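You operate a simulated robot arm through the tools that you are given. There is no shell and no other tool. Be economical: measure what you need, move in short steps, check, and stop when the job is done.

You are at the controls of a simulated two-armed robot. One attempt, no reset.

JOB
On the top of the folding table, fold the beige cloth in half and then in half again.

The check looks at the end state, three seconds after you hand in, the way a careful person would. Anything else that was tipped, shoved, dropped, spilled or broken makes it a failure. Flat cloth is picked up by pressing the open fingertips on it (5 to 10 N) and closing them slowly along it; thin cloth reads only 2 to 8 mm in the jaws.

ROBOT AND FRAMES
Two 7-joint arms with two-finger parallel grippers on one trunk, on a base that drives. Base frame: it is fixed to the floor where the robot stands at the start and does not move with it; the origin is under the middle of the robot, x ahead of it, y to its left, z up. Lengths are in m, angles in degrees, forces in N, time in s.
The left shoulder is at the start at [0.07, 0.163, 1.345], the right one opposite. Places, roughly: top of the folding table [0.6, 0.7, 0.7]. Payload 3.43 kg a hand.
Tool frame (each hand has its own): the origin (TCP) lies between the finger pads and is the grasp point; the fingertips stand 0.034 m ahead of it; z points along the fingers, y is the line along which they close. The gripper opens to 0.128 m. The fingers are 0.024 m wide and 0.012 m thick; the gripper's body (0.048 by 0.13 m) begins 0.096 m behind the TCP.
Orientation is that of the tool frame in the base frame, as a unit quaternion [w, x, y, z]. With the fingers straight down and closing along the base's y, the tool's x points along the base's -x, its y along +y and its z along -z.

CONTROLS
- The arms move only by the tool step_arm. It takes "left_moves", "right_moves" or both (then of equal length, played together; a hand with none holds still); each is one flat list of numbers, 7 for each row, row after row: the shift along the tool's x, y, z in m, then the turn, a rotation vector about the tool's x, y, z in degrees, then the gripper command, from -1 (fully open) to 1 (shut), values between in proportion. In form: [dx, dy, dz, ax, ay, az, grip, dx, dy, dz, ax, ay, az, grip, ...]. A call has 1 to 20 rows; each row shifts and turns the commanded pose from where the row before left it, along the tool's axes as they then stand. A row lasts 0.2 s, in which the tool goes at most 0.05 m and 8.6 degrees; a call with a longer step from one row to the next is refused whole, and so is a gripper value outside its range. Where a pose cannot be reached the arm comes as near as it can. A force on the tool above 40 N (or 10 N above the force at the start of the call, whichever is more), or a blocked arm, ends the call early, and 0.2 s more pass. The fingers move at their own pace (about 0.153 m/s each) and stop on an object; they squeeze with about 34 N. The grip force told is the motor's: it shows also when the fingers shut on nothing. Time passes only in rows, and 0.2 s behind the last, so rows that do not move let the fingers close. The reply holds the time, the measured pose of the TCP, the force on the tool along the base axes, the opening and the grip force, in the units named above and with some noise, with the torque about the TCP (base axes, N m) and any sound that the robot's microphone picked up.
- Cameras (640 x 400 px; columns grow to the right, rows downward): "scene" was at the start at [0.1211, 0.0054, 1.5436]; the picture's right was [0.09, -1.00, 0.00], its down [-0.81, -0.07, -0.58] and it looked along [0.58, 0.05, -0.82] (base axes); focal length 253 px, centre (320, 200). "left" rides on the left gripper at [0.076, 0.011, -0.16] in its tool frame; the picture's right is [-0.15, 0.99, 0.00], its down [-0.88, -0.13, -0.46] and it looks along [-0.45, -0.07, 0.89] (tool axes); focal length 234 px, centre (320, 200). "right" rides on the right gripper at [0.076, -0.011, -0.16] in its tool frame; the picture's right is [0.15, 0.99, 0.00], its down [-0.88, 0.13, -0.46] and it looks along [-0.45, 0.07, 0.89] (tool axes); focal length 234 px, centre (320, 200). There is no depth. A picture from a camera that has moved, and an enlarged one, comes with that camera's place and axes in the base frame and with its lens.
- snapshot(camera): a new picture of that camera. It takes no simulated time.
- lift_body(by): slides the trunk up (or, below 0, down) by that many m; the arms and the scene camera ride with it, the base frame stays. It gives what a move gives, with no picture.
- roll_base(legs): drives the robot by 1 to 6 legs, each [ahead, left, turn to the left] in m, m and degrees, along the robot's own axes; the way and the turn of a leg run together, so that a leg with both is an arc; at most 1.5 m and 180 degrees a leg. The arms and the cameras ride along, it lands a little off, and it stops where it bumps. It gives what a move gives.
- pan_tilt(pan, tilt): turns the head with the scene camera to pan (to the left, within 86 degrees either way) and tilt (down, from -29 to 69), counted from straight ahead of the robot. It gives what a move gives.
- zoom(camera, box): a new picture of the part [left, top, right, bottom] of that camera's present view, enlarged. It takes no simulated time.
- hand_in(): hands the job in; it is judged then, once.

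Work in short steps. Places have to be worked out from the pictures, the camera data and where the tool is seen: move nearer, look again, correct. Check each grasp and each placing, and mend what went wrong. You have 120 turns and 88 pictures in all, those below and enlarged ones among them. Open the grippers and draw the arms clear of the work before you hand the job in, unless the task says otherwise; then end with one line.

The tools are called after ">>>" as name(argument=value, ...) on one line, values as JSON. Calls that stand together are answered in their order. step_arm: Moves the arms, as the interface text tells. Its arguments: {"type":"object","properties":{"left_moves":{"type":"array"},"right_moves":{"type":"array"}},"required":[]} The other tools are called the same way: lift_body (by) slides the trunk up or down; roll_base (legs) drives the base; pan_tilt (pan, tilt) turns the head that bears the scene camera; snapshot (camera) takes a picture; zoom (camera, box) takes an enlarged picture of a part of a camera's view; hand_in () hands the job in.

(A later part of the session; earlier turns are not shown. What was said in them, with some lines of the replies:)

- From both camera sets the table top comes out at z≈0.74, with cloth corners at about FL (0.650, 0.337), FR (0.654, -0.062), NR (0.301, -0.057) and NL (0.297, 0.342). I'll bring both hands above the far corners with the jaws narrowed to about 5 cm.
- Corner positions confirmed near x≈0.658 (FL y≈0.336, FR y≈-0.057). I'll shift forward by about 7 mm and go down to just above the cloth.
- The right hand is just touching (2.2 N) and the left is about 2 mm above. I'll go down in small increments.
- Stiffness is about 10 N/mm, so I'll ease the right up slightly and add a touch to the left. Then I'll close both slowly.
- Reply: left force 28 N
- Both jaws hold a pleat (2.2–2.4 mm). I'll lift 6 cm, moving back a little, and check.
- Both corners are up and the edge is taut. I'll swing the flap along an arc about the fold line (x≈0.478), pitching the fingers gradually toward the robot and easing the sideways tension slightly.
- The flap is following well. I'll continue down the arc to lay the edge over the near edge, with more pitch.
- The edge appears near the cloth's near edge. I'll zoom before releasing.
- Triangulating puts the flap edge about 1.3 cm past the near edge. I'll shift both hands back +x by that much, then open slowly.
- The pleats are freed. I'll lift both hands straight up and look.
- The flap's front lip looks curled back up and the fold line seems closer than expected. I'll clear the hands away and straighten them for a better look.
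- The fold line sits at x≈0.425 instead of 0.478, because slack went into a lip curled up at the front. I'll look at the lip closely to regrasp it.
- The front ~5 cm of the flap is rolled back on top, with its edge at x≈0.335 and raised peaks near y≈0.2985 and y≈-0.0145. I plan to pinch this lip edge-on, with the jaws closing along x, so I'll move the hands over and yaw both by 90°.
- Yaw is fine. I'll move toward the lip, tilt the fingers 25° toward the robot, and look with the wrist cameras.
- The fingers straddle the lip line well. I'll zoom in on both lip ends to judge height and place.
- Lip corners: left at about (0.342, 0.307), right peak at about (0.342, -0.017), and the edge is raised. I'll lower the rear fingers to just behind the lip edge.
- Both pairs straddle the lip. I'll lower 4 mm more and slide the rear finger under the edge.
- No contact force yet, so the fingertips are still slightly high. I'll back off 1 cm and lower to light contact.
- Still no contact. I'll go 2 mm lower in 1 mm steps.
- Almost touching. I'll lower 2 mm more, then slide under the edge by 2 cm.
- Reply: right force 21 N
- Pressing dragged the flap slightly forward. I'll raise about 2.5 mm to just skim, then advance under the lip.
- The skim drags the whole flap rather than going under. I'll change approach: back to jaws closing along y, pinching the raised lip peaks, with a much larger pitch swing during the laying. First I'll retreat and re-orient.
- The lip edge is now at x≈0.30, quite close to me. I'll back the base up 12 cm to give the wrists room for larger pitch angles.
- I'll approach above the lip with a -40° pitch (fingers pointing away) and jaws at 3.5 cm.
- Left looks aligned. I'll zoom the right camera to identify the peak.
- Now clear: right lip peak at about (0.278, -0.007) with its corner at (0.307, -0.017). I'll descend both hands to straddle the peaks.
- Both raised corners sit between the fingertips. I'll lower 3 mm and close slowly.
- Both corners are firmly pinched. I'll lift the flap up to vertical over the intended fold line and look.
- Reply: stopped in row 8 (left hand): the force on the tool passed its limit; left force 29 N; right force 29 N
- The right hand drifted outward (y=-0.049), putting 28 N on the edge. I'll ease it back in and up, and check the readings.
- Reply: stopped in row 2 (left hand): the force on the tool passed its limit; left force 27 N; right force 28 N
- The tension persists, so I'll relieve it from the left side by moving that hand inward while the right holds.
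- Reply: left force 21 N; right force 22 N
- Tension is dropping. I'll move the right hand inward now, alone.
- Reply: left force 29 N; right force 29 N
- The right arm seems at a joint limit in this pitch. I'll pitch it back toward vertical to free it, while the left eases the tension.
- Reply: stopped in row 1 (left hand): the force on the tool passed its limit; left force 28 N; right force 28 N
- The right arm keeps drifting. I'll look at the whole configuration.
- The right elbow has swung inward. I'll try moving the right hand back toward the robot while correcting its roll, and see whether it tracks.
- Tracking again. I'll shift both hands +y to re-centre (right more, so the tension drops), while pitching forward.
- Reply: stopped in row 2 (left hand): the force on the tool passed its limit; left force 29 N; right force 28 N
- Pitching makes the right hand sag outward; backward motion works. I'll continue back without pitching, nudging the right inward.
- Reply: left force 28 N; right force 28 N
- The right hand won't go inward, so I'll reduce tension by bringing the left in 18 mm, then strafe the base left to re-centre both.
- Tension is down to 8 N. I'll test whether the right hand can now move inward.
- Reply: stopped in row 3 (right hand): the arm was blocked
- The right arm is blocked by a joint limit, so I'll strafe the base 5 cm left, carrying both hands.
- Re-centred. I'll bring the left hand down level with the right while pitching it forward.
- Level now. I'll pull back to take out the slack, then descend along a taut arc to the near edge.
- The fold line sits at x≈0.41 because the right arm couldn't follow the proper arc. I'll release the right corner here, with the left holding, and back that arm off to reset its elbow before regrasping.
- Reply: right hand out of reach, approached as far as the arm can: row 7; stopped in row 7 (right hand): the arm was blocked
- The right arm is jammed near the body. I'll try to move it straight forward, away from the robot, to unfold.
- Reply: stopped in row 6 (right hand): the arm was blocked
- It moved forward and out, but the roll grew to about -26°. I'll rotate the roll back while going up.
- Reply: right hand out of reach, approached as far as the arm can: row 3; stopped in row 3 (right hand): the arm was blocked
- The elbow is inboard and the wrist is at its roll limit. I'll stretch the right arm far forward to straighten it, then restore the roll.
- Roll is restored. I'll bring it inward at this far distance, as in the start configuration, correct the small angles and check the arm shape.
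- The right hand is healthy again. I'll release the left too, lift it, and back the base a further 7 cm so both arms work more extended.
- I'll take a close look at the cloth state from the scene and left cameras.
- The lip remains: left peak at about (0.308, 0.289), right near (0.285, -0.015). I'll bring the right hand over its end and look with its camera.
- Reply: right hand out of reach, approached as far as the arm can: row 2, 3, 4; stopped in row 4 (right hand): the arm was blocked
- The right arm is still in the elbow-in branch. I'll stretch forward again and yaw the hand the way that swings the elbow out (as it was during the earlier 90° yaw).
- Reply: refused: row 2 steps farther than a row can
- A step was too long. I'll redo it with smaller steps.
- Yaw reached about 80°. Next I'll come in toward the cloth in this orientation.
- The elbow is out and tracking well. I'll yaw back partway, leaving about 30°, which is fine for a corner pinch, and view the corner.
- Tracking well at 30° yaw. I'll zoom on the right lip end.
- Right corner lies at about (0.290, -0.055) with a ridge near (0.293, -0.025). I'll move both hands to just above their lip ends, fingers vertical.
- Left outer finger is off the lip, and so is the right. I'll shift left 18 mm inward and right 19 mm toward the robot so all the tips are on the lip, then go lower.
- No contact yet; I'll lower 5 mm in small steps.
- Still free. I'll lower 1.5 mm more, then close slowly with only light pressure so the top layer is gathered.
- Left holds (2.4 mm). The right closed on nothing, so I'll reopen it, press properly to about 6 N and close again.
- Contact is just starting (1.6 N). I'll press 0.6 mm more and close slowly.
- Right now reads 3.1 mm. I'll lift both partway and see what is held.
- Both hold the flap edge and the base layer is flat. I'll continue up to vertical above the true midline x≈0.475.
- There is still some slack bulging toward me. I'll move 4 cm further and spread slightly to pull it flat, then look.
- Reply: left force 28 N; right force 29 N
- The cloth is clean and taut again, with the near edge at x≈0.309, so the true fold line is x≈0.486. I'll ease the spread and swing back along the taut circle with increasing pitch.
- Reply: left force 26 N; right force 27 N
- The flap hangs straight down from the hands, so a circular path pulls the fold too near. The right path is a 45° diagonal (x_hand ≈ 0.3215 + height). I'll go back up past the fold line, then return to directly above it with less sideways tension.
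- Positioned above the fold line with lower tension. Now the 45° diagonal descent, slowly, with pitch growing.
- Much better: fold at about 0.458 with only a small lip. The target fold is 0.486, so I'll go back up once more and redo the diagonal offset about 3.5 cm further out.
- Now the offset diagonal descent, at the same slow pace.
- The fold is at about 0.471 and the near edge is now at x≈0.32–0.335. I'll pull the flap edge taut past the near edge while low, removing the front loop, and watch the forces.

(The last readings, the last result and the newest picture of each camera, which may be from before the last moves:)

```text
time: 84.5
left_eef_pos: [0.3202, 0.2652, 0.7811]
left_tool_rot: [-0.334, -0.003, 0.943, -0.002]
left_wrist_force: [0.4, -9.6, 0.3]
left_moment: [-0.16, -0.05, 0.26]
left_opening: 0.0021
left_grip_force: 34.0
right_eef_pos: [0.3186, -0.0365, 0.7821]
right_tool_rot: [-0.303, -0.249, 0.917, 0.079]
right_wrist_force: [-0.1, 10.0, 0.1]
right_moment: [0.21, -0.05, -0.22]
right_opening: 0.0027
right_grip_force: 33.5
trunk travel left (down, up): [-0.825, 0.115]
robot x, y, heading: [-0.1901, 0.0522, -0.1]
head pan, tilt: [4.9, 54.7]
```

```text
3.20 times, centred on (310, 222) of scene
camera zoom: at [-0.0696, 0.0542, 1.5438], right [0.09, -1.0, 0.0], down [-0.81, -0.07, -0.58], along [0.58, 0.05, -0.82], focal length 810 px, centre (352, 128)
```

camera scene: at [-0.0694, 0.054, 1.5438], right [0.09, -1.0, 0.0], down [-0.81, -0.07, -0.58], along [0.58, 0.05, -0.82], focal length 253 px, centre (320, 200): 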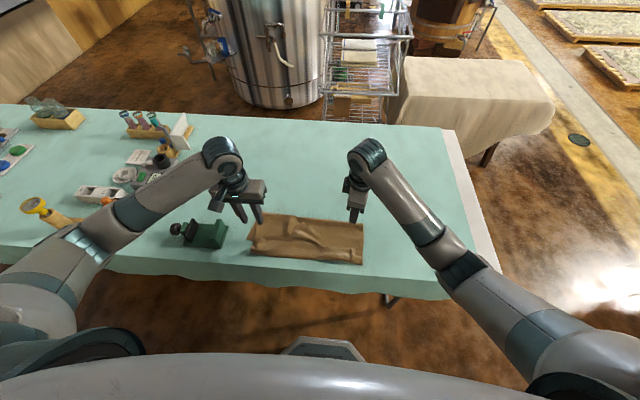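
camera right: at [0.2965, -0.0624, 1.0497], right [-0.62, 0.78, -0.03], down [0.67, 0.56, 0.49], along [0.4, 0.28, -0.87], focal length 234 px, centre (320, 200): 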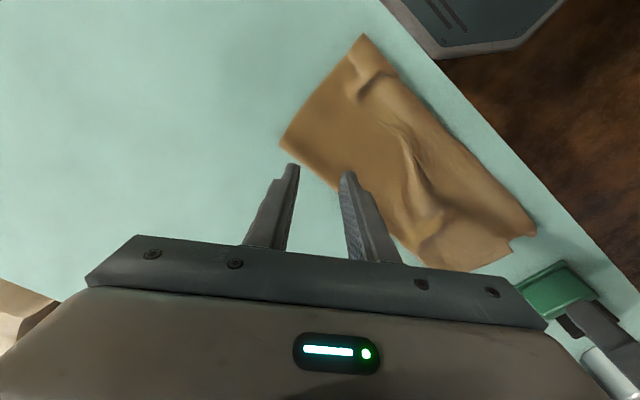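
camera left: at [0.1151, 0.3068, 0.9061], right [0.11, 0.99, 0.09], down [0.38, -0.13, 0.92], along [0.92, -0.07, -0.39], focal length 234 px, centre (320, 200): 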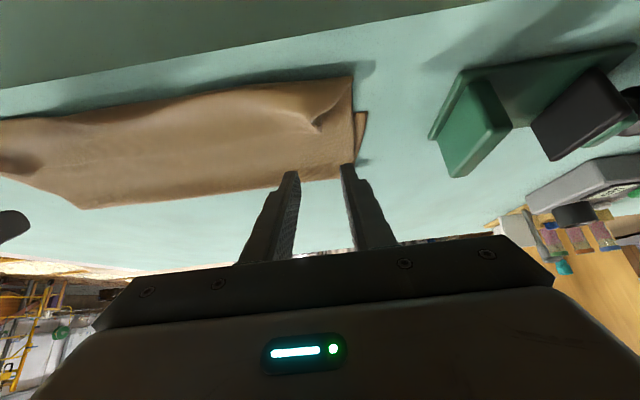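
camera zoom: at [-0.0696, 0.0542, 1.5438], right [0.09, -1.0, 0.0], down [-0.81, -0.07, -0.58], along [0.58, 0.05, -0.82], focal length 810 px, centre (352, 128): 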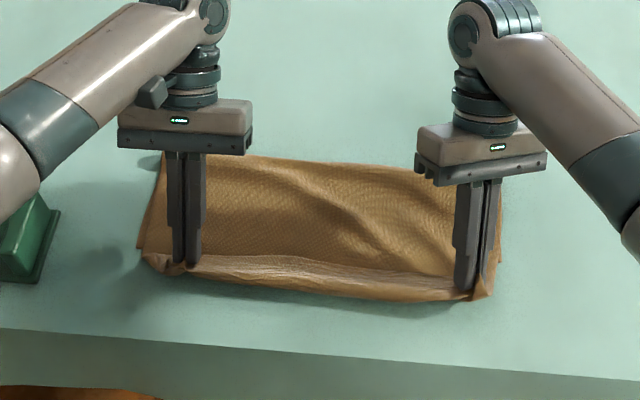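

The fold line rolls easily, so slack keeps gathering in the curl at the gripped edge. I'll go up and down the diagonal again to set the fold, then release with a backward flick from a few centimetres up so the edge lands flat.

>>> step_arm(left_moves=[-0.0052, 0, -0.0297, 0, -4.9, 0, 1, -0.0078, 0, -0.0292, 0, -4.9, 0, 1, -0.0102, 0, -0.0284, 0, -4.9, 0, 1, -0.0126, 0, -0.0274, 0, -4.9, 0, 1, -0.0149, 0, -0.0263, 0, -4.9, 0, 1, -0.0171, 0, -0.0249, 0, -4.9, 0, 1, -0.0191, 0, -0.0234, 0, -4.9, 0, 1, -0.021, 0, -0.0216, 0, -4.9, 0, 1, 0, 0, 0, 0, 0, 0, 1, 0.0099, 0, 0.0112, 0, 3, 0, 1, 0.0093, 0, 0.0118, 0, 3, 0, 1, 0.0087, 0, 0.0124, 0, 3, 0, 1, 0.008, 0, 0.0128, 0, 3, 0, 1, 0.0074, 0, 0.0133, 0, 3, 0, 1, 0.0066, 0, 0.0138, 0, 3, 0, 1, 0.0059, 0, 0.0143, 0, 3, 0, 1, 0.0051, 0, 0.0146, 0, 3, 0, 1], right_moves=[-0.0045, -0.0026, -0.0297, 2.45, -4.24, 0, 1, -0.0068, -0.0039, -0.0292, 2.45, -4.24, 0, 1, -0.0088, -0.0051, -0.0284, 2.45, -4.24, 0, 1, -0.0109, -0.0063, -0.0274, 2.45, -4.24, 0, 1, -0.0129, -0.0075, -0.0263, 2.45, -4.24, 0, 1, -0.0148, -0.0086, -0.0249, 2.45, -4.24, 0, 1, -0.0165, -0.0096, -0.0234, 2.45, -4.24, 0, 1, -0.0182, -0.0105, -0.0216, 2.45, -4.24, 0, 1, 0, 0, 0, 0, 0, 0, 1, 0.009, 0.0052, 0.0116, -1.5, 2.6, 0, 1, 0.0085, 0.0049, 0.0122, -1.5, 2.6, 0, 1, 0.0079, 0.0046, 0.0128, -1.5, 2.6, 0, 1, 0.0073, 0.0042, 0.0132, -1.5, 2.6, 0, 1, 0.0068, 0.0039, 0.0137, -1.5, 2.6, 0, 1, 0.0061, 0.0035, 0.0142, -1.5, 2.6, 0, 1, 0.0055, 0.0032, 0.0147, -1.5, 2.6, 0, 1, 0.0048, 0.0028, 0.015, -1.5, 2.6, 0, 1])

```text
time: 88.1
left_eef_pos: [0.4233, 0.2659, 0.8466]
left_tool_rot: [-0.208, -0.002, 0.978, -0.001]
left_wrist_force: [-0.8, -9.2, -0.7]
left_moment: [-0.28, 0.01, 0.17]
left_opening: 0.0022
left_grip_force: 34.0
right_eef_pos: [0.4136, -0.0358, 0.8499]
right_tool_rot: [-0.181, -0.258, 0.948, 0.045]
right_wrist_force: [0.9, 8.9, -0.2]
right_moment: [0.27, -0.03, -0.15]
right_opening: 0.0024
right_grip_force: 34.4
trunk travel left (down, up): [-0.825, 0.115]
robot x, y, heading: [-0.187, 0.0465, 0.4]
head pan, tilt: [4.9, 54.7]
```

Fold is set and the hands are at about 7 cm height. Now the flick release.

>>> step_arm(left_moves=[0.035, -0.002, 0.032, 0, 0, 0, 1, 0.035, 0, 0.032, 0, 0, 0, 0.55, 0.0345, 0, 0.0209, 0, 0, 0, 0.4, 0, 0, 0, 0, 0, 0, 0.4, 0.0163, 0, -0.0365, 0, 0, 0, 0.4, 0.0163, 0, -0.0365, 0, 0, 0, 0.4], right_moves=[0.031, 0.0202, 0.0298, 0, 0, 0, 1, 0.032, 0.0185, 0.0298, 0, 0, 0, 0.55, 0.0309, 0.0179, 0.0187, 0, 0, 0, 0.4, 0, 0, 0, 0, 0, 0, 0.4, 0.0121, 0.007, -0.0375, 0, 0, 0, 0.4, 0.0121, 0.007, -0.0375, 0, 0, 0, 0.4])

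>>> zoom(camera="scene", box=[210, 160, 410, 285])

```text
time: 89.5
left_eef_pos: [0.2946, 0.2618, 0.8923]
left_tool_rot: [-0.208, -0.002, 0.978, -0.001]
left_wrist_force: [-0.4, -0.7, 0.4]
left_moment: [0.0, 0.0, 0.02]
left_opening: 0.0383
left_grip_force: 0.0
right_eef_pos: [0.2841, -0.0339, 0.8956]
right_tool_rot: [-0.18, -0.258, 0.948, 0.045]
right_wrist_force: [-0.2, -0.8, -0.1]
right_moment: [-0.03, 0.0, 0.02]
right_opening: 0.0384
right_grip_force: 0.0
trunk travel left (down, up): [-0.825, 0.115]
robot x, y, heading: [-0.191, 0.0479, 0.1]
head pan, tilt: [4.9, 54.7]
```

```text
3.20 times, centred on (310, 222) of scene
camera zoom: at [-0.0691, 0.0541, 1.5435], right [0.09, -1.0, 0.0], down [-0.81, -0.07, -0.58], along [0.58, 0.05, -0.82], focal length 810 px, centre (352, 128)
```

zoom: 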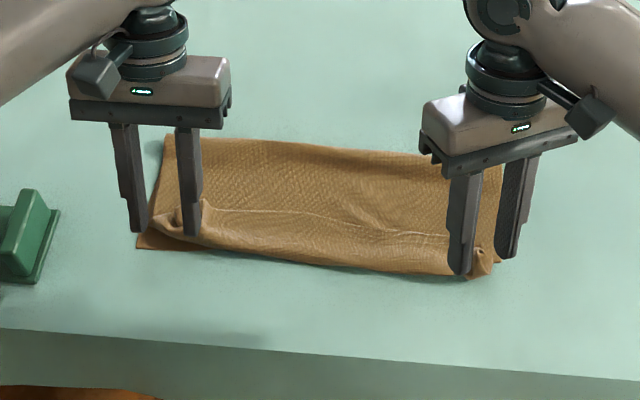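

The edge still lies curled back as a lip of about 3 cm (line visible on top). I'll try flipping it forward by sweeping wide-open vertical fingers a few mm above the cloth, from behind the lip toward the near edge. First I'll position behind it.

>>> step_arm(left_moves=[-0.03, -0.004, 0, 0, -8, 0, 0, -0.03, -0.004, 0, 0, -8, 0, -0.5, -0.03, -0.004, 0, 0, -8, 0, -1, 0, 0, 0, 0, 0, 0, -1, 0, 0, 0, 0, 0, 0, -1, 0, 0, 0, 0, 0, 0, -1, 0, 0, 0, 0, 0, 0, -1, 0, 0, 0.03, 0, 0, 0, -1, 0, 0, 0.03, 0, 0, 0, -1], right_moves=[-0.029, -0.017, 0, 3.5, -6.06, 0, 0, -0.029, -0.017, 0, 3.5, -6.06, 0, -0.5, -0.029, -0.017, 0, 3.5, -6.06, 0, -1, 0, 0, 0, 0, 0, 7.5, -1, 0, 0, 0, 0, 0, 7.5, -1, 0, 0, 0, 0, 0, 7.5, -1, 0, 0, 0, 0, 0, 7.5, -1, 0, 0.027, 0.03, 0, 0, 0, -1, 0, 0.027, 0.03, 0, 0, 0, -1])

```text
time: 91.5
left_eef_pos: [0.3798, 0.2522, 0.8067]
left_tool_rot: [0.001, -0.002, 1.0, -0.001]
left_wrist_force: [-0.3, -0.3, 0.5]
left_moment: [0.0, 0.01, 0.0]
left_opening: 0.1282
left_grip_force: 0.0
right_eef_pos: [0.3809, 0.0205, 0.8125]
right_tool_rot: [-0.003, -0.004, 1.0, -0.003]
right_wrist_force: [-0.4, 0.6, 0.5]
right_moment: [-0.02, 0.01, 0.03]
right_opening: 0.128
right_grip_force: 0.1
trunk travel left (down, up): [-0.825, 0.115]
robot x, y, heading: [-0.1875, 0.0511, -0.3]
head pan, tilt: [4.9, 54.7]
```

Tracking fine. The lip edge is at x≈0.36, so I'll back off 1.5 cm, lower to about 5 mm above the cloth, then sweep toward the near edge.

>>> step_arm(left_moves=[-0.015, 0, 0, 0, 0, 0, -1, 0, 0, 0.0257, 0, 0, 0, -1, 0.02, 0, 0, 0, 0, 0, -1, 0.02, 0, 0, 0, 0, 0, -1, 0.02, 0, 0, 0, 0, 0, -1, 0.02, 0, 0, 0, 0, 0, -1, 0.015, 0, 0, 0, 0, 0, -1], right_moves=[-0.015, 0, 0, 0, 0, 0, -1, 0, 0, 0.0315, 0, 0, 0, -1, 0.02, 0, 0, 0, 0, 0, -1, 0.02, 0, 0, 0, 0, 0, -1, 0.02, 0, 0, 0, 0, 0, -1, 0.02, 0, 0, 0, 0, 0, -1, 0.015, 0, 0, 0, 0, 0, -1])

>>> zoom(camera="scene", box=[210, 160, 410, 285])

```text
time: 93.1
left_eef_pos: [0.2999, 0.251, 0.783]
left_tool_rot: [0.001, -0.004, 1.0, 0.0]
left_wrist_force: [0.2, -0.7, 0.1]
left_moment: [0.02, -0.02, 0.0]
left_opening: 0.1275
left_grip_force: 0.0
right_eef_pos: [0.3011, 0.019, 0.7797]
right_tool_rot: [-0.003, -0.003, 1.0, -0.003]
right_wrist_force: [-0.1, 0.4, 0.6]
right_moment: [0.03, 0.01, 0.01]
right_opening: 0.1278
right_grip_force: 0.0
trunk travel left (down, up): [-0.825, 0.115]
robot x, y, heading: [-0.1912, 0.0452, -0.0]
head pan, tilt: [4.9, 54.7]
```

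```text
3.20 times, centred on (310, 222) of scene
camera zoom: at [-0.0691, 0.0545, 1.5437], right [0.09, -1.0, 0.0], down [-0.81, -0.07, -0.58], along [0.58, 0.05, -0.82], focal length 810 px, centre (352, 128)
```

zoom: 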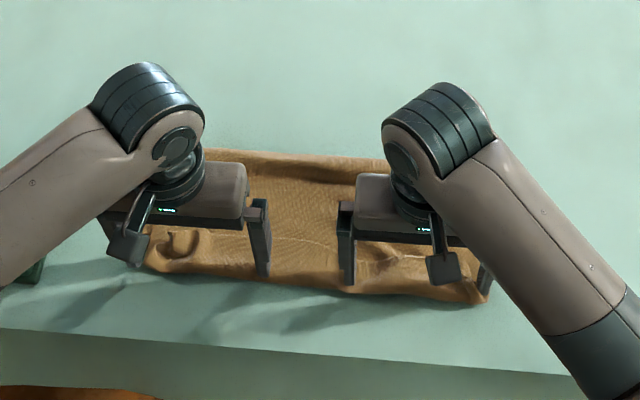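

The fingers rode over the lip. I'll accept it: it lies on the top face and will be enclosed by the second fold (left half over right). I'll raise both hands, park the right one outside, and bring the left over the left edge to measure.

>>> step_arm(left_moves=[0, 0, -0.04, 0, 0, 0, -1, 0, 0, -0.04, 0, 0, 0, -0.5, -0.03, 0.02, -0.02, 0, 0, 0, 0, -0.03, 0.02, 0, 0, 0, 0, 0.2, -0.03, 0.03, 0, 0, 0, 0, 0.2, 0, 0, 0, 0, 0, 0, 0.2], right_moves=[0, 0, -0.04, 0, 0, 0, -1, 0, 0, -0.04, 0, 0, 0, -0.5, -0.01, -0.04, -0.02, 0, 0, 0, 0, -0.01, -0.045, 0, 0, 0, 0, 0, -0.01, -0.045, 0, 0, 0, 0, 0, -0.01, -0.045, 0, 0, 0, 0, 0])

>>> zoom(camera="scene", box=[210, 160, 410, 285])

```text
time: 94.5
left_eef_pos: [0.3893, 0.3214, 0.8838]
left_tool_rot: [0.001, -0.004, 1.0, 0.0]
left_wrist_force: [0.7, -0.6, 0.3]
left_moment: [0.01, 0.03, 0.03]
left_opening: 0.0512
left_grip_force: 0.1
right_eef_pos: [0.3425, -0.1558, 0.881]
right_tool_rot: [-0.003, -0.004, 1.0, -0.001]
right_wrist_force: [-0.2, -0.7, -0.2]
right_moment: [0.01, 0.0, 0.03]
right_opening: 0.0642
right_grip_force: 0.1
trunk travel left (down, up): [-0.825, 0.115]
robot x, y, heading: [-0.19, 0.0451, 0.1]
head pan, tilt: [4.9, 54.7]
```

```text
3.20 times, centred on (310, 222) of scene
camera zoom: at [-0.069, 0.0521, 1.5437], right [0.09, -1.0, 0.0], down [-0.81, -0.07, -0.58], along [0.58, 0.05, -0.82], focal length 810 px, centre (352, 128)
```

zoom: 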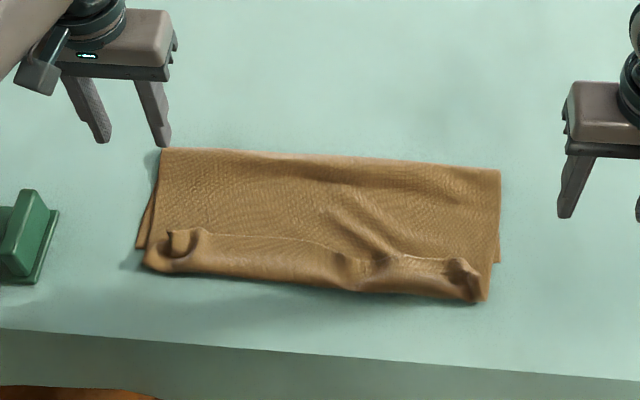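

The sweep pulled the flap forward (front loop at x≈0.285, bottom near edge at 0.32–0.335). Light contact drags the top layer easily, so I'll wipe it back +x with wide-open fingers behind the lip, to align the front with the near edge.

>>> step_arm(left_moves=[0.001, -0.0143, 0.0168, 0, 0, 0, -1, 0.001, -0.0143, 0.0168, 0, 0, 0, -1, 0.001, -0.0143, 0.0168, 0, 0, 0, -1, 0.001, -0.0143, 0.0168, 0, 0, 0, -1, 0.001, -0.0143, 0.0168, 0, 0, 0, -1, 0, 0, 0.01, 0, 0, 0, -1, 0, 0, 0.01, 0, 0, 0, -1], right_moves=[-0.0085, 0.0352, 0.0162, 0, 0, 0, -1, -0.0085, 0.0352, 0.0162, 0, 0, 0, -1, -0.0085, 0.0352, 0.0162, 0, 0, 0, -1, -0.0085, 0.0352, 0.0162, 0, 0, 0, -1, -0.0085, 0.0352, 0.0162, 0, 0, 0, -1, 0, 0, 0.01, 0, 0, 0, -1, 0, 0, 0.01, 0, 0, 0, -1])

```text
time: 96.1
left_eef_pos: [0.3856, 0.2504, 0.7774]
left_tool_rot: [0.0, -0.002, 1.0, -0.001]
left_wrist_force: [0.6, -0.5, 0.3]
left_moment: [0.0, 0.03, 0.05]
left_opening: 0.1282
left_grip_force: 0.0
right_eef_pos: [0.3833, 0.0201, 0.7777]
right_tool_rot: [-0.002, -0.004, 1.0, -0.002]
right_wrist_force: [0.0, -0.3, 0.6]
right_moment: [-0.03, 0.02, -0.01]
right_opening: 0.1282
right_grip_force: 0.0
trunk travel left (down, up): [-0.825, 0.115]
robot x, y, heading: [-0.1929, 0.0506, -0.1]
head pan, tilt: [4.9, 54.7]
```

Just at contact. I'll press about 1 mm more and wipe +x by 5 cm.

>>> step_arm(left_moves=[0, 0, 0.0012, 0, 0, 0, -1, -0.01, 0, 0, 0, 0, 0, -1, -0.01, 0, 0, 0, 0, 0, -1, -0.01, 0, 0, 0, 0, 0, -1, -0.01, 0, 0, 0, 0, 0, -1, -0.01, 0, 0, 0, 0, 0, -1], right_moves=[0, 0, 0.0012, 0, 0, 0, -1, -0.01, 0, 0, 0, 0, 0, -1, -0.01, 0, 0, 0, 0, 0, -1, -0.01, 0, 0, 0, 0, 0, -1, -0.01, 0, 0, 0, 0, 0, -1, -0.01, 0, 0, 0, 0, 0, -1])

>>> zoom(camera="scene", box=[210, 160, 410, 285])

```text
time: 97.5
left_eef_pos: [0.437, 0.2491, 0.7786]
left_tool_rot: [0.001, -0.003, 1.0, -0.002]
left_wrist_force: [-0.7, 0.0, 1.2]
left_moment: [0.06, 0.06, 0.06]
left_opening: 0.1284
left_grip_force: 0.0
right_eef_pos: [0.4338, 0.0207, 0.7769]
right_tool_rot: [-0.003, -0.004, 1.0, -0.002]
right_wrist_force: [-0.6, 0.1, 0.5]
right_moment: [-0.03, 0.01, 0.01]
right_opening: 0.1279
right_grip_force: 0.1
trunk travel left (down, up): [-0.825, 0.115]
robot x, y, heading: [-0.1875, 0.0484, -0.2]
head pan, tilt: [4.9, 54.7]
```

```text
3.20 times, centred on (310, 222) of scene
camera zoom: at [-0.068, 0.0542, 1.5436], right [0.09, -1.0, 0.0], down [-0.81, -0.07, -0.58], along [0.58, 0.05, -0.82], focal length 810 px, centre (352, 128)
```

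zoom: 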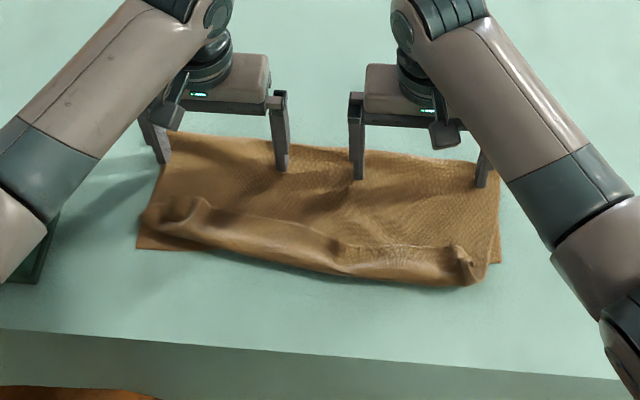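

Wiping works. The left has gone slightly too far (2.5 cm short of the near edge) and the right still overhangs about 2.5 cm. I'll wipe the left back a little, and the right further forward after repositioning.

>>> step_arm(left_moves=[0, 0, 0.001, 0, 0, 0, -1, 0.007, 0, 0, 0, 0, 0, -1, 0.007, 0, 0, 0, 0, 0, -1, 0.007, 0, 0, 0, 0, 0, -1, 0, 0, -0.02, 0, 0, 0, -1, 0, 0, -0.03, 0, 0, 0, -1, 0, 0, 0, 0, 0, 0, -1, 0, 0, 0, 0, 0, 0, -1, 0, 0, 0, 0, 0, 0, -1, 0, 0, 0, 0, 0, 0, -1], right_moves=[0, 0, -0.015, 0, 0, 0, -1, 0.025, 0, 0, 0, 0, 0, -1, 0.022, 0, 0, 0, 0, 0, -1, 0, 0, 0.012, 0, 0, 0, -1, 0, 0, 0.004, 0, 0, 0, -1, -0.01, 0, 0, 0, 0, 0, -1, -0.01, 0, 0, 0, 0, 0, -1, -0.01, 0, 0, 0, 0, 0, -1, -0.01, 0, 0, 0, 0, 0, -1, -0.01, 0, 0, 0, 0, 0, -1])

>>> zoom(camera="scene", box=[210, 160, 410, 285])

```text
time: 99.7
left_eef_pos: [0.415, 0.2498, 0.8253]
left_tool_rot: [0.001, -0.004, 1.0, 0.0]
left_wrist_force: [-0.4, -0.1, 0.3]
left_moment: [-0.01, 0.0, -0.02]
left_opening: 0.128
left_grip_force: 0.1
right_eef_pos: [0.4372, 0.021, 0.7774]
right_tool_rot: [-0.003, -0.003, 1.0, -0.003]
right_wrist_force: [-1.2, -0.7, 1.8]
right_moment: [0.03, 0.08, 0.04]
right_opening: 0.1283
right_grip_force: 0.2
trunk travel left (down, up): [-0.825, 0.115]
robot x, y, heading: [-0.1891, 0.0489, -0.1]
head pan, tilt: [4.9, 54.7]
```

```text
3.20 times, centred on (310, 222) of scene
camera zoom: at [-0.0687, 0.0545, 1.5437], right [0.09, -1.0, 0.0], down [-0.81, -0.07, -0.58], along [0.58, 0.05, -0.82], focal length 810 px, centre (352, 128)
```

zoom: 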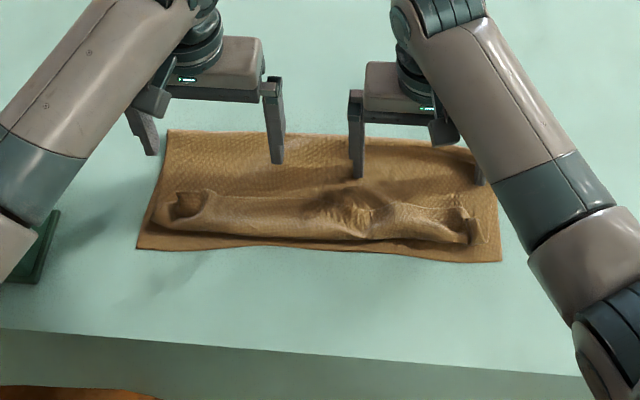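

The flap now lies fully on the base half, with the fold at x≈0.475 and the front just inside the near edge; the cloth spans y from -0.072 to 0.324. Next the second fold (left over right): right arm out of the way, left hand straddling the middle of the left edge.

>>> step_arm(left_moves=[0.01, 0.031, 0.0125, 0, 0, 0, 0.22, 0.01, 0.031, 0.0125, 0, 0, 0, 0.22, 0, 0, 0.01, 0, 0, 0, 0.22, 0, 0, 0.01, 0, 0, 0, 0.22, 0, 0, 0, 0, 0, 0, 0.22, 0, 0, 0, 0, 0, 0, 0.22], right_moves=[0, 0, -0.03, 0, 0, 0, -1, 0, 0, -0.04, 0, 0, 0, 0, 0, -0.045, -0.02, 0, 0, 0, 0, 0, -0.045, -0.02, 0, 0, 0, 0, 0, -0.045, -0.02, 0, 0, 0, 0, 0, -0.045, 0, 0, 0, 0, 0])

>>> step_arm(right_moves=[0, -0.045, 0, 0, 0, 0, 0, 0, -0.045, 0, 0, 0, 0, 0, 0, -0.045, 0, 0, 0, 0, 0])

>>> zoom(camera="left", box=[200, 40, 456, 200])

```text
time: 101.1
left_eef_pos: [0.3937, 0.3101, 0.7819]
left_tool_rot: [0.001, -0.003, 1.0, -0.001]
left_wrist_force: [0.3, 0.6, 0.6]
left_moment: [-0.02, -0.02, 0.01]
left_opening: 0.0501
left_grip_force: 0.1
right_eef_pos: [0.4392, -0.1606, 0.9076]
right_tool_rot: [-0.003, -0.005, 1.0, -0.001]
right_wrist_force: [0.1, -0.4, -0.2]
right_moment: [0.0, 0.02, -0.02]
right_opening: 0.0639
right_grip_force: 0.1
trunk travel left (down, up): [-0.825, 0.115]
robot x, y, heading: [-0.1889, 0.0511, -0.2]
head pan, tilt: [4.9, 54.7]
```

```text
time: 101.9
left_eef_pos: [0.3936, 0.3116, 0.7824]
left_tool_rot: [0.001, -0.004, 1.0, -0.001]
left_wrist_force: [-0.7, -0.2, -0.8]
left_moment: [-0.02, 0.02, 0.03]
left_opening: 0.0501
left_grip_force: 0.2
right_eef_pos: [0.4393, -0.2943, 0.9077]
right_tool_rot: [-0.004, -0.005, 1.0, -0.002]
right_wrist_force: [0.2, -1.3, -0.1]
right_moment: [0.02, 0.02, -0.01]
right_opening: 0.0639
right_grip_force: 0.0
trunk travel left (down, up): [-0.825, 0.115]
robot x, y, heading: [-0.1906, 0.0496, 0.5]
head pan, tilt: [4.9, 54.7]
```

```text
2.50 times, centred on (328, 120) of left
camera zoom: at [0.3183, 0.3229, 0.9423], right [0.14, 0.99, 0.0], down [0.88, -0.12, 0.46], along [0.45, -0.06, -0.89], focal length 585 px, centre (300, 400)
```

zoom: 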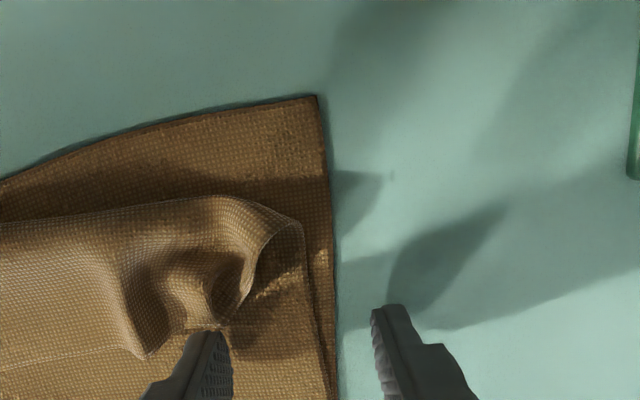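

Fingers straddle the left edge as planned (outer tip just off the cloth). I'll press down and close slowly.

>>> step_arm(left_moves=[0, 0, 0.004, 0, 0, 0, 0.22, 0, 0, 0.0025, 0, 0, 0, 0.22, 0, 0, 0.0008, 0, 0, 0, 0.22])

```text
time: 102.7
left_eef_pos: [0.3952, 0.3119, 0.7776]
left_tool_rot: [0.003, -0.004, 1.0, 0.0]
left_wrist_force: [-1.3, 3.3, 21.2]
left_moment: [-0.55, 0.28, -0.05]
left_opening: 0.0485
left_grip_force: 0.0
right_eef_pos: [0.4377, -0.294, 0.9095]
right_tool_rot: [-0.002, -0.004, 1.0, -0.001]
right_wrist_force: [-0.4, -1.1, -0.3]
right_moment: [-0.01, 0.02, 0.02]
right_opening: 0.0642
right_grip_force: 0.0
trunk travel left (down, up): [-0.825, 0.115]
robot x, y, heading: [-0.1896, 0.0494, -0.2]
head pan, tilt: [4.9, 54.7]
```

21 N is too much; I'll ease up 1 mm and close slowly.

>>> step_arm(left_moves=[0, 0, -0.001, 0, 0, 0, 0.22, 0, 0, 0, 0, 0, 0, 0.29, 0, 0, 0, 0, 0, 0, 0.36, 0, 0, 0, 0, 0, 0, 0.43, 0, 0, 0, 0, 0, 0, 0.5, 0, 0, 0, 0, 0, 0, 0.57, 0, 0, 0, 0, 0, 0, 0.64, 0, 0, 0, 0, 0, 0, 0.71, 0, 0, 0, 0, 0, 0, 0.78, 0, 0, 0, 0, 0, 0, 0.85, 0, 0, 0, 0, 0, 0, 0.92, 0, 0, 0, 0, 0, 0, 1, 0, 0, 0, 0, 0, 0, 1])

>>> zoom(camera="left", box=[200, 40, 456, 200])

```text
time: 105.5
left_eef_pos: [0.393, 0.3115, 0.7766]
left_tool_rot: [0.002, -0.003, 1.0, -0.001]
left_wrist_force: [-0.1, -8.6, 24.3]
left_moment: [-0.43, 0.27, 0.08]
left_opening: 0.0012
left_grip_force: 34.0
right_eef_pos: [0.437, -0.2974, 0.9077]
right_tool_rot: [-0.003, -0.004, 1.0, -0.001]
right_wrist_force: [-0.6, 0.4, 0.1]
right_moment: [0.01, 0.02, 0.03]
right_opening: 0.0641
right_grip_force: 0.1
trunk travel left (down, up): [-0.825, 0.115]
robot x, y, heading: [-0.1895, 0.0496, -0.1]
head pan, tilt: [4.9, 54.7]
```

```text
2.50 times, centred on (328, 120) of left
camera zoom: at [0.3172, 0.322, 0.9372], right [0.14, 0.99, 0.0], down [0.88, -0.13, 0.46], along [0.45, -0.06, -0.89], focal length 585 px, centre (300, 400)
```

zoom: 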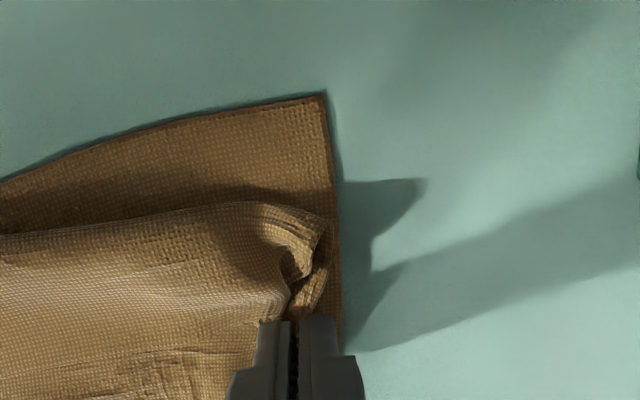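

The grip caught only one sheet (1.2 mm). The bottom layer's near-left corner is exposed (corner at about (0.316, 0.330), about 2.5 cm of single layer), so I'll release and pinch the bottom sheet there instead.

>>> step_arm(left_moves=[0, 0, 0, 0, 0, 0, 0.7, 0, 0, 0, 0, 0, 0, 0.375, 0, 0, -0.02, 0, 0, 0, 0.375, 0, 0, -0.02, 0, 0, 0, 0.375, 0.031, -0.0078, 0, 0, 0, 0, 0.375, 0.031, -0.0077, 0, 0, 0, 0, 0.375, 0, 0, 0.02, 0, 0, 0, 0.375, 0, 0, 0.017, 0, 0, 0, 0.375, 0, 0, 0.002, 0, 0, 0, 0.375])

```text
time: 107.5
left_eef_pos: [0.3327, 0.2953, 0.7758]
left_tool_rot: [0.001, -0.002, 1.0, 0.0]
left_wrist_force: [-1.3, 0.4, 5.7]
left_moment: [-0.12, -0.02, -0.03]
left_opening: 0.0399
left_grip_force: 0.1
right_eef_pos: [0.4374, -0.2954, 0.9078]
right_tool_rot: [-0.003, -0.003, 1.0, -0.002]
right_wrist_force: [0.5, 0.0, -0.3]
right_moment: [0.03, -0.02, -0.02]
right_opening: 0.064
right_grip_force: 0.1
trunk travel left (down, up): [-0.825, 0.115]
robot x, y, heading: [-0.1927, 0.0498, -0.1]
head pan, tilt: [4.9, 54.7]
```

Contact at 5.7 N, which is ideal. Closing slowly.

>>> step_arm(left_moves=[0, 0, 0.0002, 0, 0, 0, 0.375, 0, 0, 0, 0, 0, 0, 0.44, 0, 0, 0, 0, 0, 0, 0.5, 0, 0, 0, 0, 0, 0, 0.56, 0, 0, 0, 0, 0, 0, 0.62, 0, 0, 0, 0, 0, 0, 0.68, 0, 0, 0, 0, 0, 0, 0.74, 0, 0, 0, 0, 0, 0, 0.8, 0, 0, 0, 0, 0, 0, 0.86, 0, 0, 0, 0, 0, 0, 0.92, 0, 0, 0, 0, 0, 0, 1, 0, 0, 0, 0, 0, 0, 1])

```text
time: 110.1
left_eef_pos: [0.3319, 0.2954, 0.7761]
left_tool_rot: [0.001, -0.003, 1.0, -0.001]
left_wrist_force: [0.2, 0.4, 10.1]
left_moment: [-0.07, -0.16, -0.02]
left_opening: 0.0016
left_grip_force: 33.9
right_eef_pos: [0.4383, -0.2949, 0.9084]
right_tool_rot: [-0.003, -0.003, 1.0, -0.002]
right_wrist_force: [0.4, 0.1, 0.2]
right_moment: [0.03, 0.01, -0.03]
right_opening: 0.064
right_grip_force: 0.0
trunk travel left (down, up): [-0.825, 0.115]
robot x, y, heading: [-0.1862, 0.049, 0.0]
head pan, tilt: [4.9, 54.7]
```

Holding 1.6 mm. I'll lift up and inward and check what comes along.

>>> step_arm(left_moves=[0, -0.005, -0.02, 0, 0, 0, 1, 0, -0.015, -0.03, 0, 0, 0, 1, 0, -0.02, -0.03, 0, 0, 0, 1, 0, -0.025, -0.03, 0, 0, 0, 1, 0, -0.025, -0.03, 0, 0, 0, 1])

>>> zoom(camera="scene", box=[210, 140, 434, 280])

```text
time: 111.3
left_eef_pos: [0.3315, 0.2046, 0.9151]
left_tool_rot: [0.0, -0.003, 1.0, -0.001]
left_wrist_force: [0.2, -0.5, 0.5]
left_moment: [0.08, 0.01, 0.01]
left_opening: 0.0017
left_grip_force: 34.2
right_eef_pos: [0.4388, -0.2963, 0.9068]
right_tool_rot: [-0.004, -0.003, 1.0, -0.002]
right_wrist_force: [1.2, 0.5, -0.1]
right_moment: [-0.02, 0.03, -0.01]
right_opening: 0.0638
right_grip_force: 0.0
trunk travel left (down, up): [-0.825, 0.115]
robot x, y, heading: [-0.1897, 0.0491, -0.3]
head pan, tilt: [4.9, 54.7]
```

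```text
2.86 times, centred on (322, 210) of scene
camera zoom: at [-0.0679, 0.053, 1.5435], right [0.09, -1.0, 0.0], down [-0.81, -0.07, -0.58], along [0.58, 0.05, -0.82], focal length 723 px, centre (314, 171)
```

zoom: 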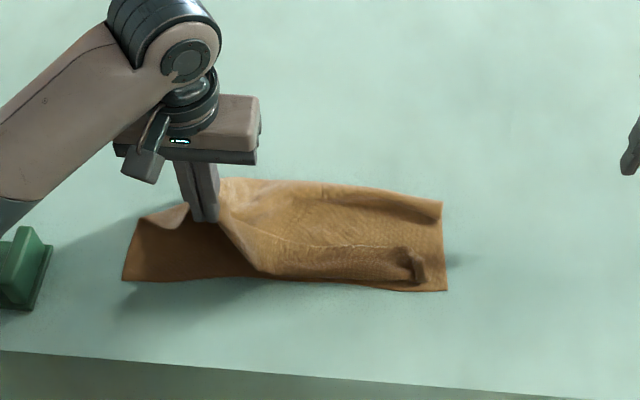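

The jaws took the flap corner while the bottom sheet stayed. That works as well: I'll fold the flap's left part over to the right first, then bring the bottom sheet's left part over it.

>>> step_arm(left_moves=[0, -0.035, 0, 0, 0, 0, 1, 0, -0.035, 0, 0, 0, 0, 1, 0, -0.035, 0, 0, 0, 0, 1, 0, -0.023, 0.0215, 0, 0, 0, 1, 0, -0.023, 0.0215, 0, 0, 0, 1, 0, -0.023, 0.0215, 0, 0, 0, 1, 0, -0.023, 0.0215, 0, 0, 0, 1, 0, -0.023, 0.0215, 0, 0, 0, 1, 0, -0.023, 0.0215, 0, 0, 0, 1, 0, 0, 0, 0, 0, 0, 0.7, 0, 0, 0, 0, 0, 0, 0.4, 0, 0, -0.03, 0, 0, 0, 0.4, 0, 0, -0.04, 0, 0, 0, 0.4])

```text
time: 114.1
left_eef_pos: [0.3317, -0.0387, 0.8578]
left_tool_rot: [0.0, -0.004, 1.0, -0.001]
left_wrist_force: [0.6, 0.5, 0.2]
left_moment: [-0.01, -0.02, 0.03]
left_opening: 0.0386
left_grip_force: 0.2
right_eef_pos: [0.4391, -0.2951, 0.9069]
right_tool_rot: [-0.003, -0.003, 1.0, -0.002]
right_wrist_force: [0.7, -0.3, 0.0]
right_moment: [0.03, -0.02, 0.0]
right_opening: 0.0641
right_grip_force: 0.1
trunk travel left (down, up): [-0.825, 0.115]
robot x, y, heading: [-0.1923, 0.0505, 0.1]
head pan, tilt: [4.9, 54.7]
```

Flap placed. I'll take the left hand back to the now-exposed bottom near-left corner (about (0.315, 0.322)) and come down to contact.

>>> step_arm(left_moves=[0, 0, -0.03, 0, 0, 0, 0.375, 0, 0.041, -0.02, 0, 0, 0, 0.375, 0, 0.041, 0, 0, 0, 0, 0.375, 0, 0.041, 0, 0, 0, 0, 0.375, 0, 0.041, 0, 0, 0, 0, 0.375, 0, 0.041, 0, 0, 0, 0, 0.375, 0, 0.041, 0, 0, 0, 0, 0.375, 0, 0.041, 0, 0, 0, 0, 0.375, 0, 0.04, 0, 0, 0, 0, 0.375, 0, 0, 0.04, 0, 0, 0, 0.375, 0, 0, 0.04, 0, 0, 0, 0.375, 0, 0, 0.04, 0, 0, 0, 0.375, 0, 0, 0.008, 0, 0, 0, 0.375, 0, 0, 0.0035, 0, 0, 0, 0.375])

```text
time: 117.1
left_eef_pos: [0.3311, 0.2896, 0.7746]
left_tool_rot: [0.001, -0.003, 1.0, -0.001]
left_wrist_force: [-1.1, -0.5, -1.2]
left_moment: [-0.03, 0.0, 0.0]
left_opening: 0.0399
left_grip_force: 0.0
right_eef_pos: [0.4396, -0.2948, 0.9069]
right_tool_rot: [-0.004, -0.003, 1.0, -0.002]
right_wrist_force: [0.2, 0.5, -0.2]
right_moment: [-0.01, 0.02, 0.01]
right_opening: 0.0641
right_grip_force: 0.1
trunk travel left (down, up): [-0.825, 0.115]
robot x, y, heading: [-0.1892, 0.0501, -0.1]
head pan, tilt: [4.9, 54.7]
```

Not touching yet; I'll lower in sub-millimetre steps.

>>> step_arm(left_moves=[0, 0, 0.0007, 0, 0, 0, 0.375, 0, 0, 0.0006, 0, 0, 0, 0.375])

```text
time: 117.7
left_eef_pos: [0.3322, 0.289, 0.7746]
left_tool_rot: [0.001, -0.003, 1.0, -0.001]
left_wrist_force: [0.3, 0.8, 4.8]
left_moment: [0.12, 0.08, 0.02]
left_opening: 0.0398
left_grip_force: 0.2
right_eef_pos: [0.4384, -0.2953, 0.9077]
right_tool_rot: [-0.003, -0.004, 1.0, 0.0]
right_wrist_force: [0.2, 0.8, 0.0]
right_moment: [0.0, 0.01, -0.04]
right_opening: 0.0641
right_grip_force: 0.1
trunk travel left (down, up): [-0.825, 0.115]
robot x, y, heading: [-0.1901, 0.05, -0.2]
head pan, tilt: [4.9, 54.7]
```

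4.8 N; I'll press a hair more, close slowly, and lift 3 cm to confirm.

>>> step_arm(left_moves=[0, 0, 0.0003, 0, 0, 0, 0.375, 0, 0, 0, 0, 0, 0, 0.44, 0, 0, 0, 0, 0, 0, 0.5, 0, 0, 0, 0, 0, 0, 0.56, 0, 0, 0, 0, 0, 0, 0.62, 0, 0, 0, 0, 0, 0, 0.68, 0, 0, 0, 0, 0, 0, 0.74, 0, 0, 0, 0, 0, 0, 0.8, 0, 0, 0, 0, 0, 0, 0.86, 0, 0, 0, 0, 0, 0, 0.92, 0, 0, 0, 0, 0, 0, 1, 0, 0, 0, 0, 0, 0, 1, 0, -0.005, -0.03, 0, 0, 0, 1])

```text
time: 120.5
left_eef_pos: [0.3316, 0.2827, 0.8028]
left_tool_rot: [0.0, -0.002, 1.0, -0.001]
left_wrist_force: [-0.1, 0.2, 0.8]
left_moment: [0.01, -0.01, -0.01]
left_opening: 0.0
left_grip_force: 33.2
right_eef_pos: [0.4391, -0.2967, 0.9062]
right_tool_rot: [-0.003, -0.004, 1.0, -0.002]
right_wrist_force: [0.4, -0.5, -0.1]
right_moment: [0.04, -0.02, 0.01]
right_opening: 0.064
right_grip_force: 0.1
trunk travel left (down, up): [-0.825, 0.115]
robot x, y, heading: [-0.1898, 0.0494, -0.1]
head pan, tilt: [4.9, 54.7]
```

Missed (0 mm). I'll look from the scene camera to see where the cloth is.

>>> zoom(camera="scene", box=[220, 160, 380, 260])

```text
4.00 times, centred on (300, 210) of scene
camera zoom: at [-0.0684, 0.0535, 1.5434], right [0.09, -1.0, 0.0], down [-0.81, -0.07, -0.58], along [0.58, 0.05, -0.82], focal length 1012 px, centre (400, 160)
```

zoom: 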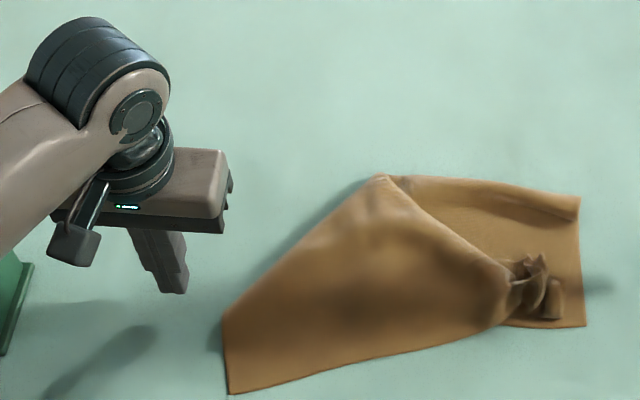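

The whole left part was pulled over diagonally: cloth outline now A(0.250, 0.222), B(0.321, 0.240), C(0.476, 0.120), D(0.467, -0.071), E(0.336, -0.073). I'll grip near the short left edge AB at about (0.29, 0.205) and fold it over to the right.

>>> step_arm(left_moves=[0.014, -0.026, -0.01, 0, 0, 0, 0.375, 0.014, -0.026, 0, 0, 0, 0, 0.375, 0.014, -0.026, 0, 0, 0, 0, 0.375, 0, 0, 0.02, 0, 0, 0, 0.375, 0, 0, 0.014, 0, 0, 0, 0.375, 0, 0, 0.002, 0, 0, 0, 0.375])

```text
time: 121.9
left_eef_pos: [0.2906, 0.2069, 0.7786]
left_tool_rot: [0.0, -0.004, 1.0, -0.001]
left_wrist_force: [0.3, 0.2, -0.8]
left_moment: [0.0, 0.03, -0.01]
left_opening: 0.0399
left_grip_force: 0.1
right_eef_pos: [0.4387, -0.294, 0.9065]
right_tool_rot: [-0.003, -0.004, 1.0, -0.002]
right_wrist_force: [-0.1, 0.6, 0.4]
right_moment: [0.01, -0.01, 0.0]
right_opening: 0.064
right_grip_force: 0.0
trunk travel left (down, up): [-0.825, 0.115]
robot x, y, heading: [-0.1905, 0.0508, -0.3]
head pan, tilt: [4.9, 54.7]
```

Lower to contact in small steps.

>>> step_arm(left_moves=[0, 0, 0.0015, 0, 0, 0, 0.375, 0, 0, 0.0012, 0, 0, 0, 0.375])

```text
time: 122.5
left_eef_pos: [0.2914, 0.2058, 0.7756]
left_tool_rot: [0.002, -0.003, 1.0, 0.0]
left_wrist_force: [0.1, 1.7, 9.6]
left_moment: [0.2, 0.02, -0.02]
left_opening: 0.0399
left_grip_force: 0.1
right_eef_pos: [0.4387, -0.2945, 0.9081]
right_tool_rot: [-0.002, -0.003, 1.0, -0.002]
right_wrist_force: [0.9, 0.0, -0.3]
right_moment: [-0.01, 0.0, 0.0]
right_opening: 0.0641
right_grip_force: 0.1
trunk travel left (down, up): [-0.825, 0.115]
robot x, y, heading: [-0.1914, 0.0505, 0.0]
head pan, tilt: [4.9, 54.7]
```

9.6 N, good. Closing slowly.

>>> step_arm(left_moves=[0, 0, 0, 0, 0, 0, 0.44, 0, 0, 0, 0, 0, 0, 0.5, 0, 0, 0, 0, 0, 0, 0.56, 0, 0, 0, 0, 0, 0, 0.62, 0, 0, 0, 0, 0, 0, 0.68, 0, 0, 0, 0, 0, 0, 0.74, 0, 0, 0, 0, 0, 0, 0.8, 0, 0, 0, 0, 0, 0, 0.86, 0, 0, 0, 0, 0, 0, 0.92, 0, 0, 0, 0, 0, 0, 1, 0, 0, 0, 0, 0, 0, 1])

```text
time: 124.9
left_eef_pos: [0.2909, 0.2073, 0.7752]
left_tool_rot: [0.001, -0.003, 1.0, 0.0]
left_wrist_force: [2.7, 4.1, 20.3]
left_moment: [0.16, 0.0, 0.01]
left_opening: 0.0026
left_grip_force: 33.8
right_eef_pos: [0.4386, -0.2948, 0.9091]
right_tool_rot: [-0.003, -0.005, 1.0, -0.001]
right_wrist_force: [0.3, 0.0, -0.4]
right_moment: [-0.03, 0.02, -0.02]
right_opening: 0.064
right_grip_force: 0.1
trunk travel left (down, up): [-0.825, 0.115]
robot x, y, heading: [-0.1907, 0.0513, -0.2]
head pan, tilt: [4.9, 54.7]
```

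Holding 2.6 mm. I'll lift and fold it over to the right edge along up-and-over diagonals, then take a look before release.

>>> step_arm(left_moves=[-0.008, -0.02, -0.03, 0, 0, 0, 1, -0.008, -0.025, -0.028, 0, 0, 0, 1, -0.008, -0.028, -0.028, 0, 0, 0, 1, -0.008, -0.03, -0.028, 0, 0, 0, 1, -0.008, -0.03, -0.025, 0, 0, 0, 1, -0.005, -0.0225, 0.0205, 0, 0, 0, 1, -0.005, -0.0225, 0.0205, 0, 0, 0, 1, -0.005, -0.0225, 0.0205, 0, 0, 0, 1, -0.005, -0.0225, 0.0205, 0, 0, 0, 1, -0.005, -0.0225, 0.0205, 0, 0, 0, 1, -0.005, -0.02, 0.0205, 0, 0, 0, 1])

>>> zoom(camera="scene", box=[220, 160, 380, 260])

```text
time: 127.3
left_eef_pos: [0.3632, -0.06, 0.7912]
left_tool_rot: [0.001, -0.003, 1.0, 0.0]
left_wrist_force: [0.9, 0.2, 1.1]
left_moment: [0.02, 0.0, 0.04]
left_opening: 0.0024
left_grip_force: 33.5
right_eef_pos: [0.4393, -0.2954, 0.9069]
right_tool_rot: [-0.004, -0.003, 1.0, -0.002]
right_wrist_force: [-0.8, -0.5, 0.0]
right_moment: [0.0, -0.02, -0.01]
right_opening: 0.064
right_grip_force: 0.1
trunk travel left (down, up): [-0.825, 0.115]
robot x, y, heading: [-0.1905, 0.0475, 0.1]
head pan, tilt: [4.9, 54.7]
```

```text
4.00 times, centred on (300, 210) of scene
camera zoom: at [-0.0683, 0.053, 1.5437], right [0.09, -1.0, 0.0], down [-0.81, -0.07, -0.58], along [0.58, 0.05, -0.82], focal length 1012 px, centre (400, 160)
```

zoom: 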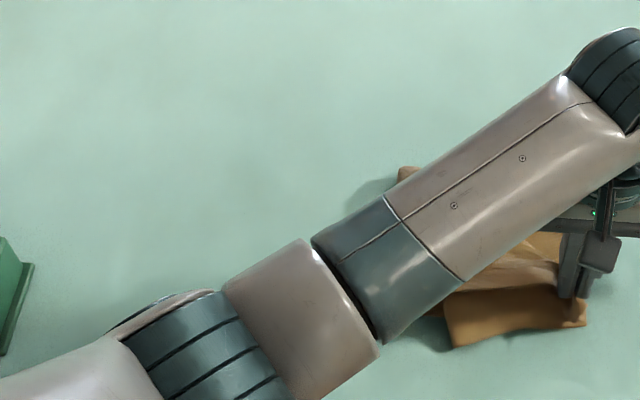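

The left part has come over; the pile now spans roughly y from -0.07 to 0.1. I'll lower slightly, release, and lift away to the left.

>>> step_arm(left_moves=[0, 0, 0.008, 0, 0, 0, 1, 0, 0, 0, 0, 0, 0, 0.8, 0, 0, 0, 0, 0, 0, 0.6, 0, 0, 0, 0, 0, 0, 0.4, 0, 0, -0.03, 0, 0, 0, 0.4, 0, 0, -0.04, 0, 0, 0, 0.4, 0, 0, -0.04, 0, 0, 0, 0.4, 0, 0.045, -0.02, 0, 0, 0, 0.4, 0, 0.045, 0, 0, 0, 0, 0.4, 0, 0.045, 0, 0, 0, 0, 0.4, 0, 0.045, 0, 0, 0, 0, 0.4, 0, 0.045, 0, 0, 0, 0, 0.4, 0, 0.045, 0, 0, 0, 0, 0.4, 0, 0.045, 0, 0, 0, 0, 0.4, 0, 0.045, 0, 0, 0, 0, 0.4])

>>> zoom(camera="scene", box=[240, 160, 400, 260])

```text
time: 130.5
left_eef_pos: [0.3589, 0.3023, 0.9136]
left_tool_rot: [0.001, -0.003, 1.0, -0.002]
left_wrist_force: [0.1, -0.4, 0.6]
left_moment: [-0.02, -0.01, -0.01]
left_opening: 0.0385
left_grip_force: 0.1
right_eef_pos: [0.4385, -0.2937, 0.9075]
right_tool_rot: [-0.003, -0.003, 1.0, -0.002]
right_wrist_force: [0.0, 0.0, 0.0]
right_moment: [0.02, 0.0, -0.01]
right_opening: 0.064
right_grip_force: 0.0
trunk travel left (down, up): [-0.825, 0.115]
robot x, y, heading: [-0.1927, 0.0474, -0.0]
head pan, tilt: [4.9, 54.7]
```

```text
4.00 times, centred on (320, 210) of scene
camera zoom: at [-0.069, 0.0559, 1.5437], right [0.09, -1.0, 0.0], down [-0.81, -0.07, -0.58], along [0.58, 0.05, -0.82], focal length 1012 px, centre (320, 160)
```

zoom: 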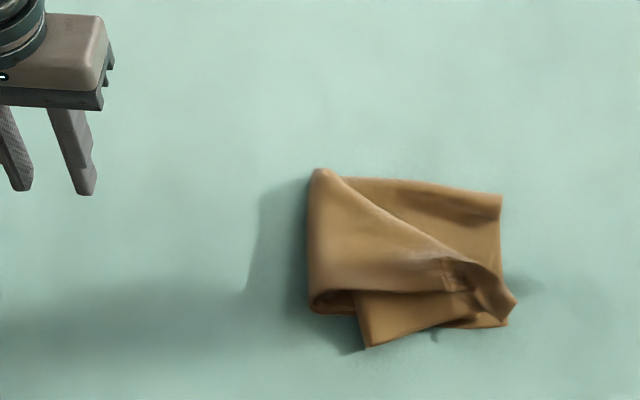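

The cloth now lies as a compact packet, roughly a quarter of its original area, and nothing else on the table looks disturbed. Both grippers are open and clear, so I'm handing in.

>>> hand_in()

```text
The job is handed in.
```

I folded the beige cloth in half and then over again, but the result is untidy. It is a packet of roughly 0.19 by 0.15 m, about a quarter of the original area, and nothing else was visibly moved. The first fold left a curled lip of about 3 cm inside. The second fold came over diagonally, so the edges do not line up cleanly.
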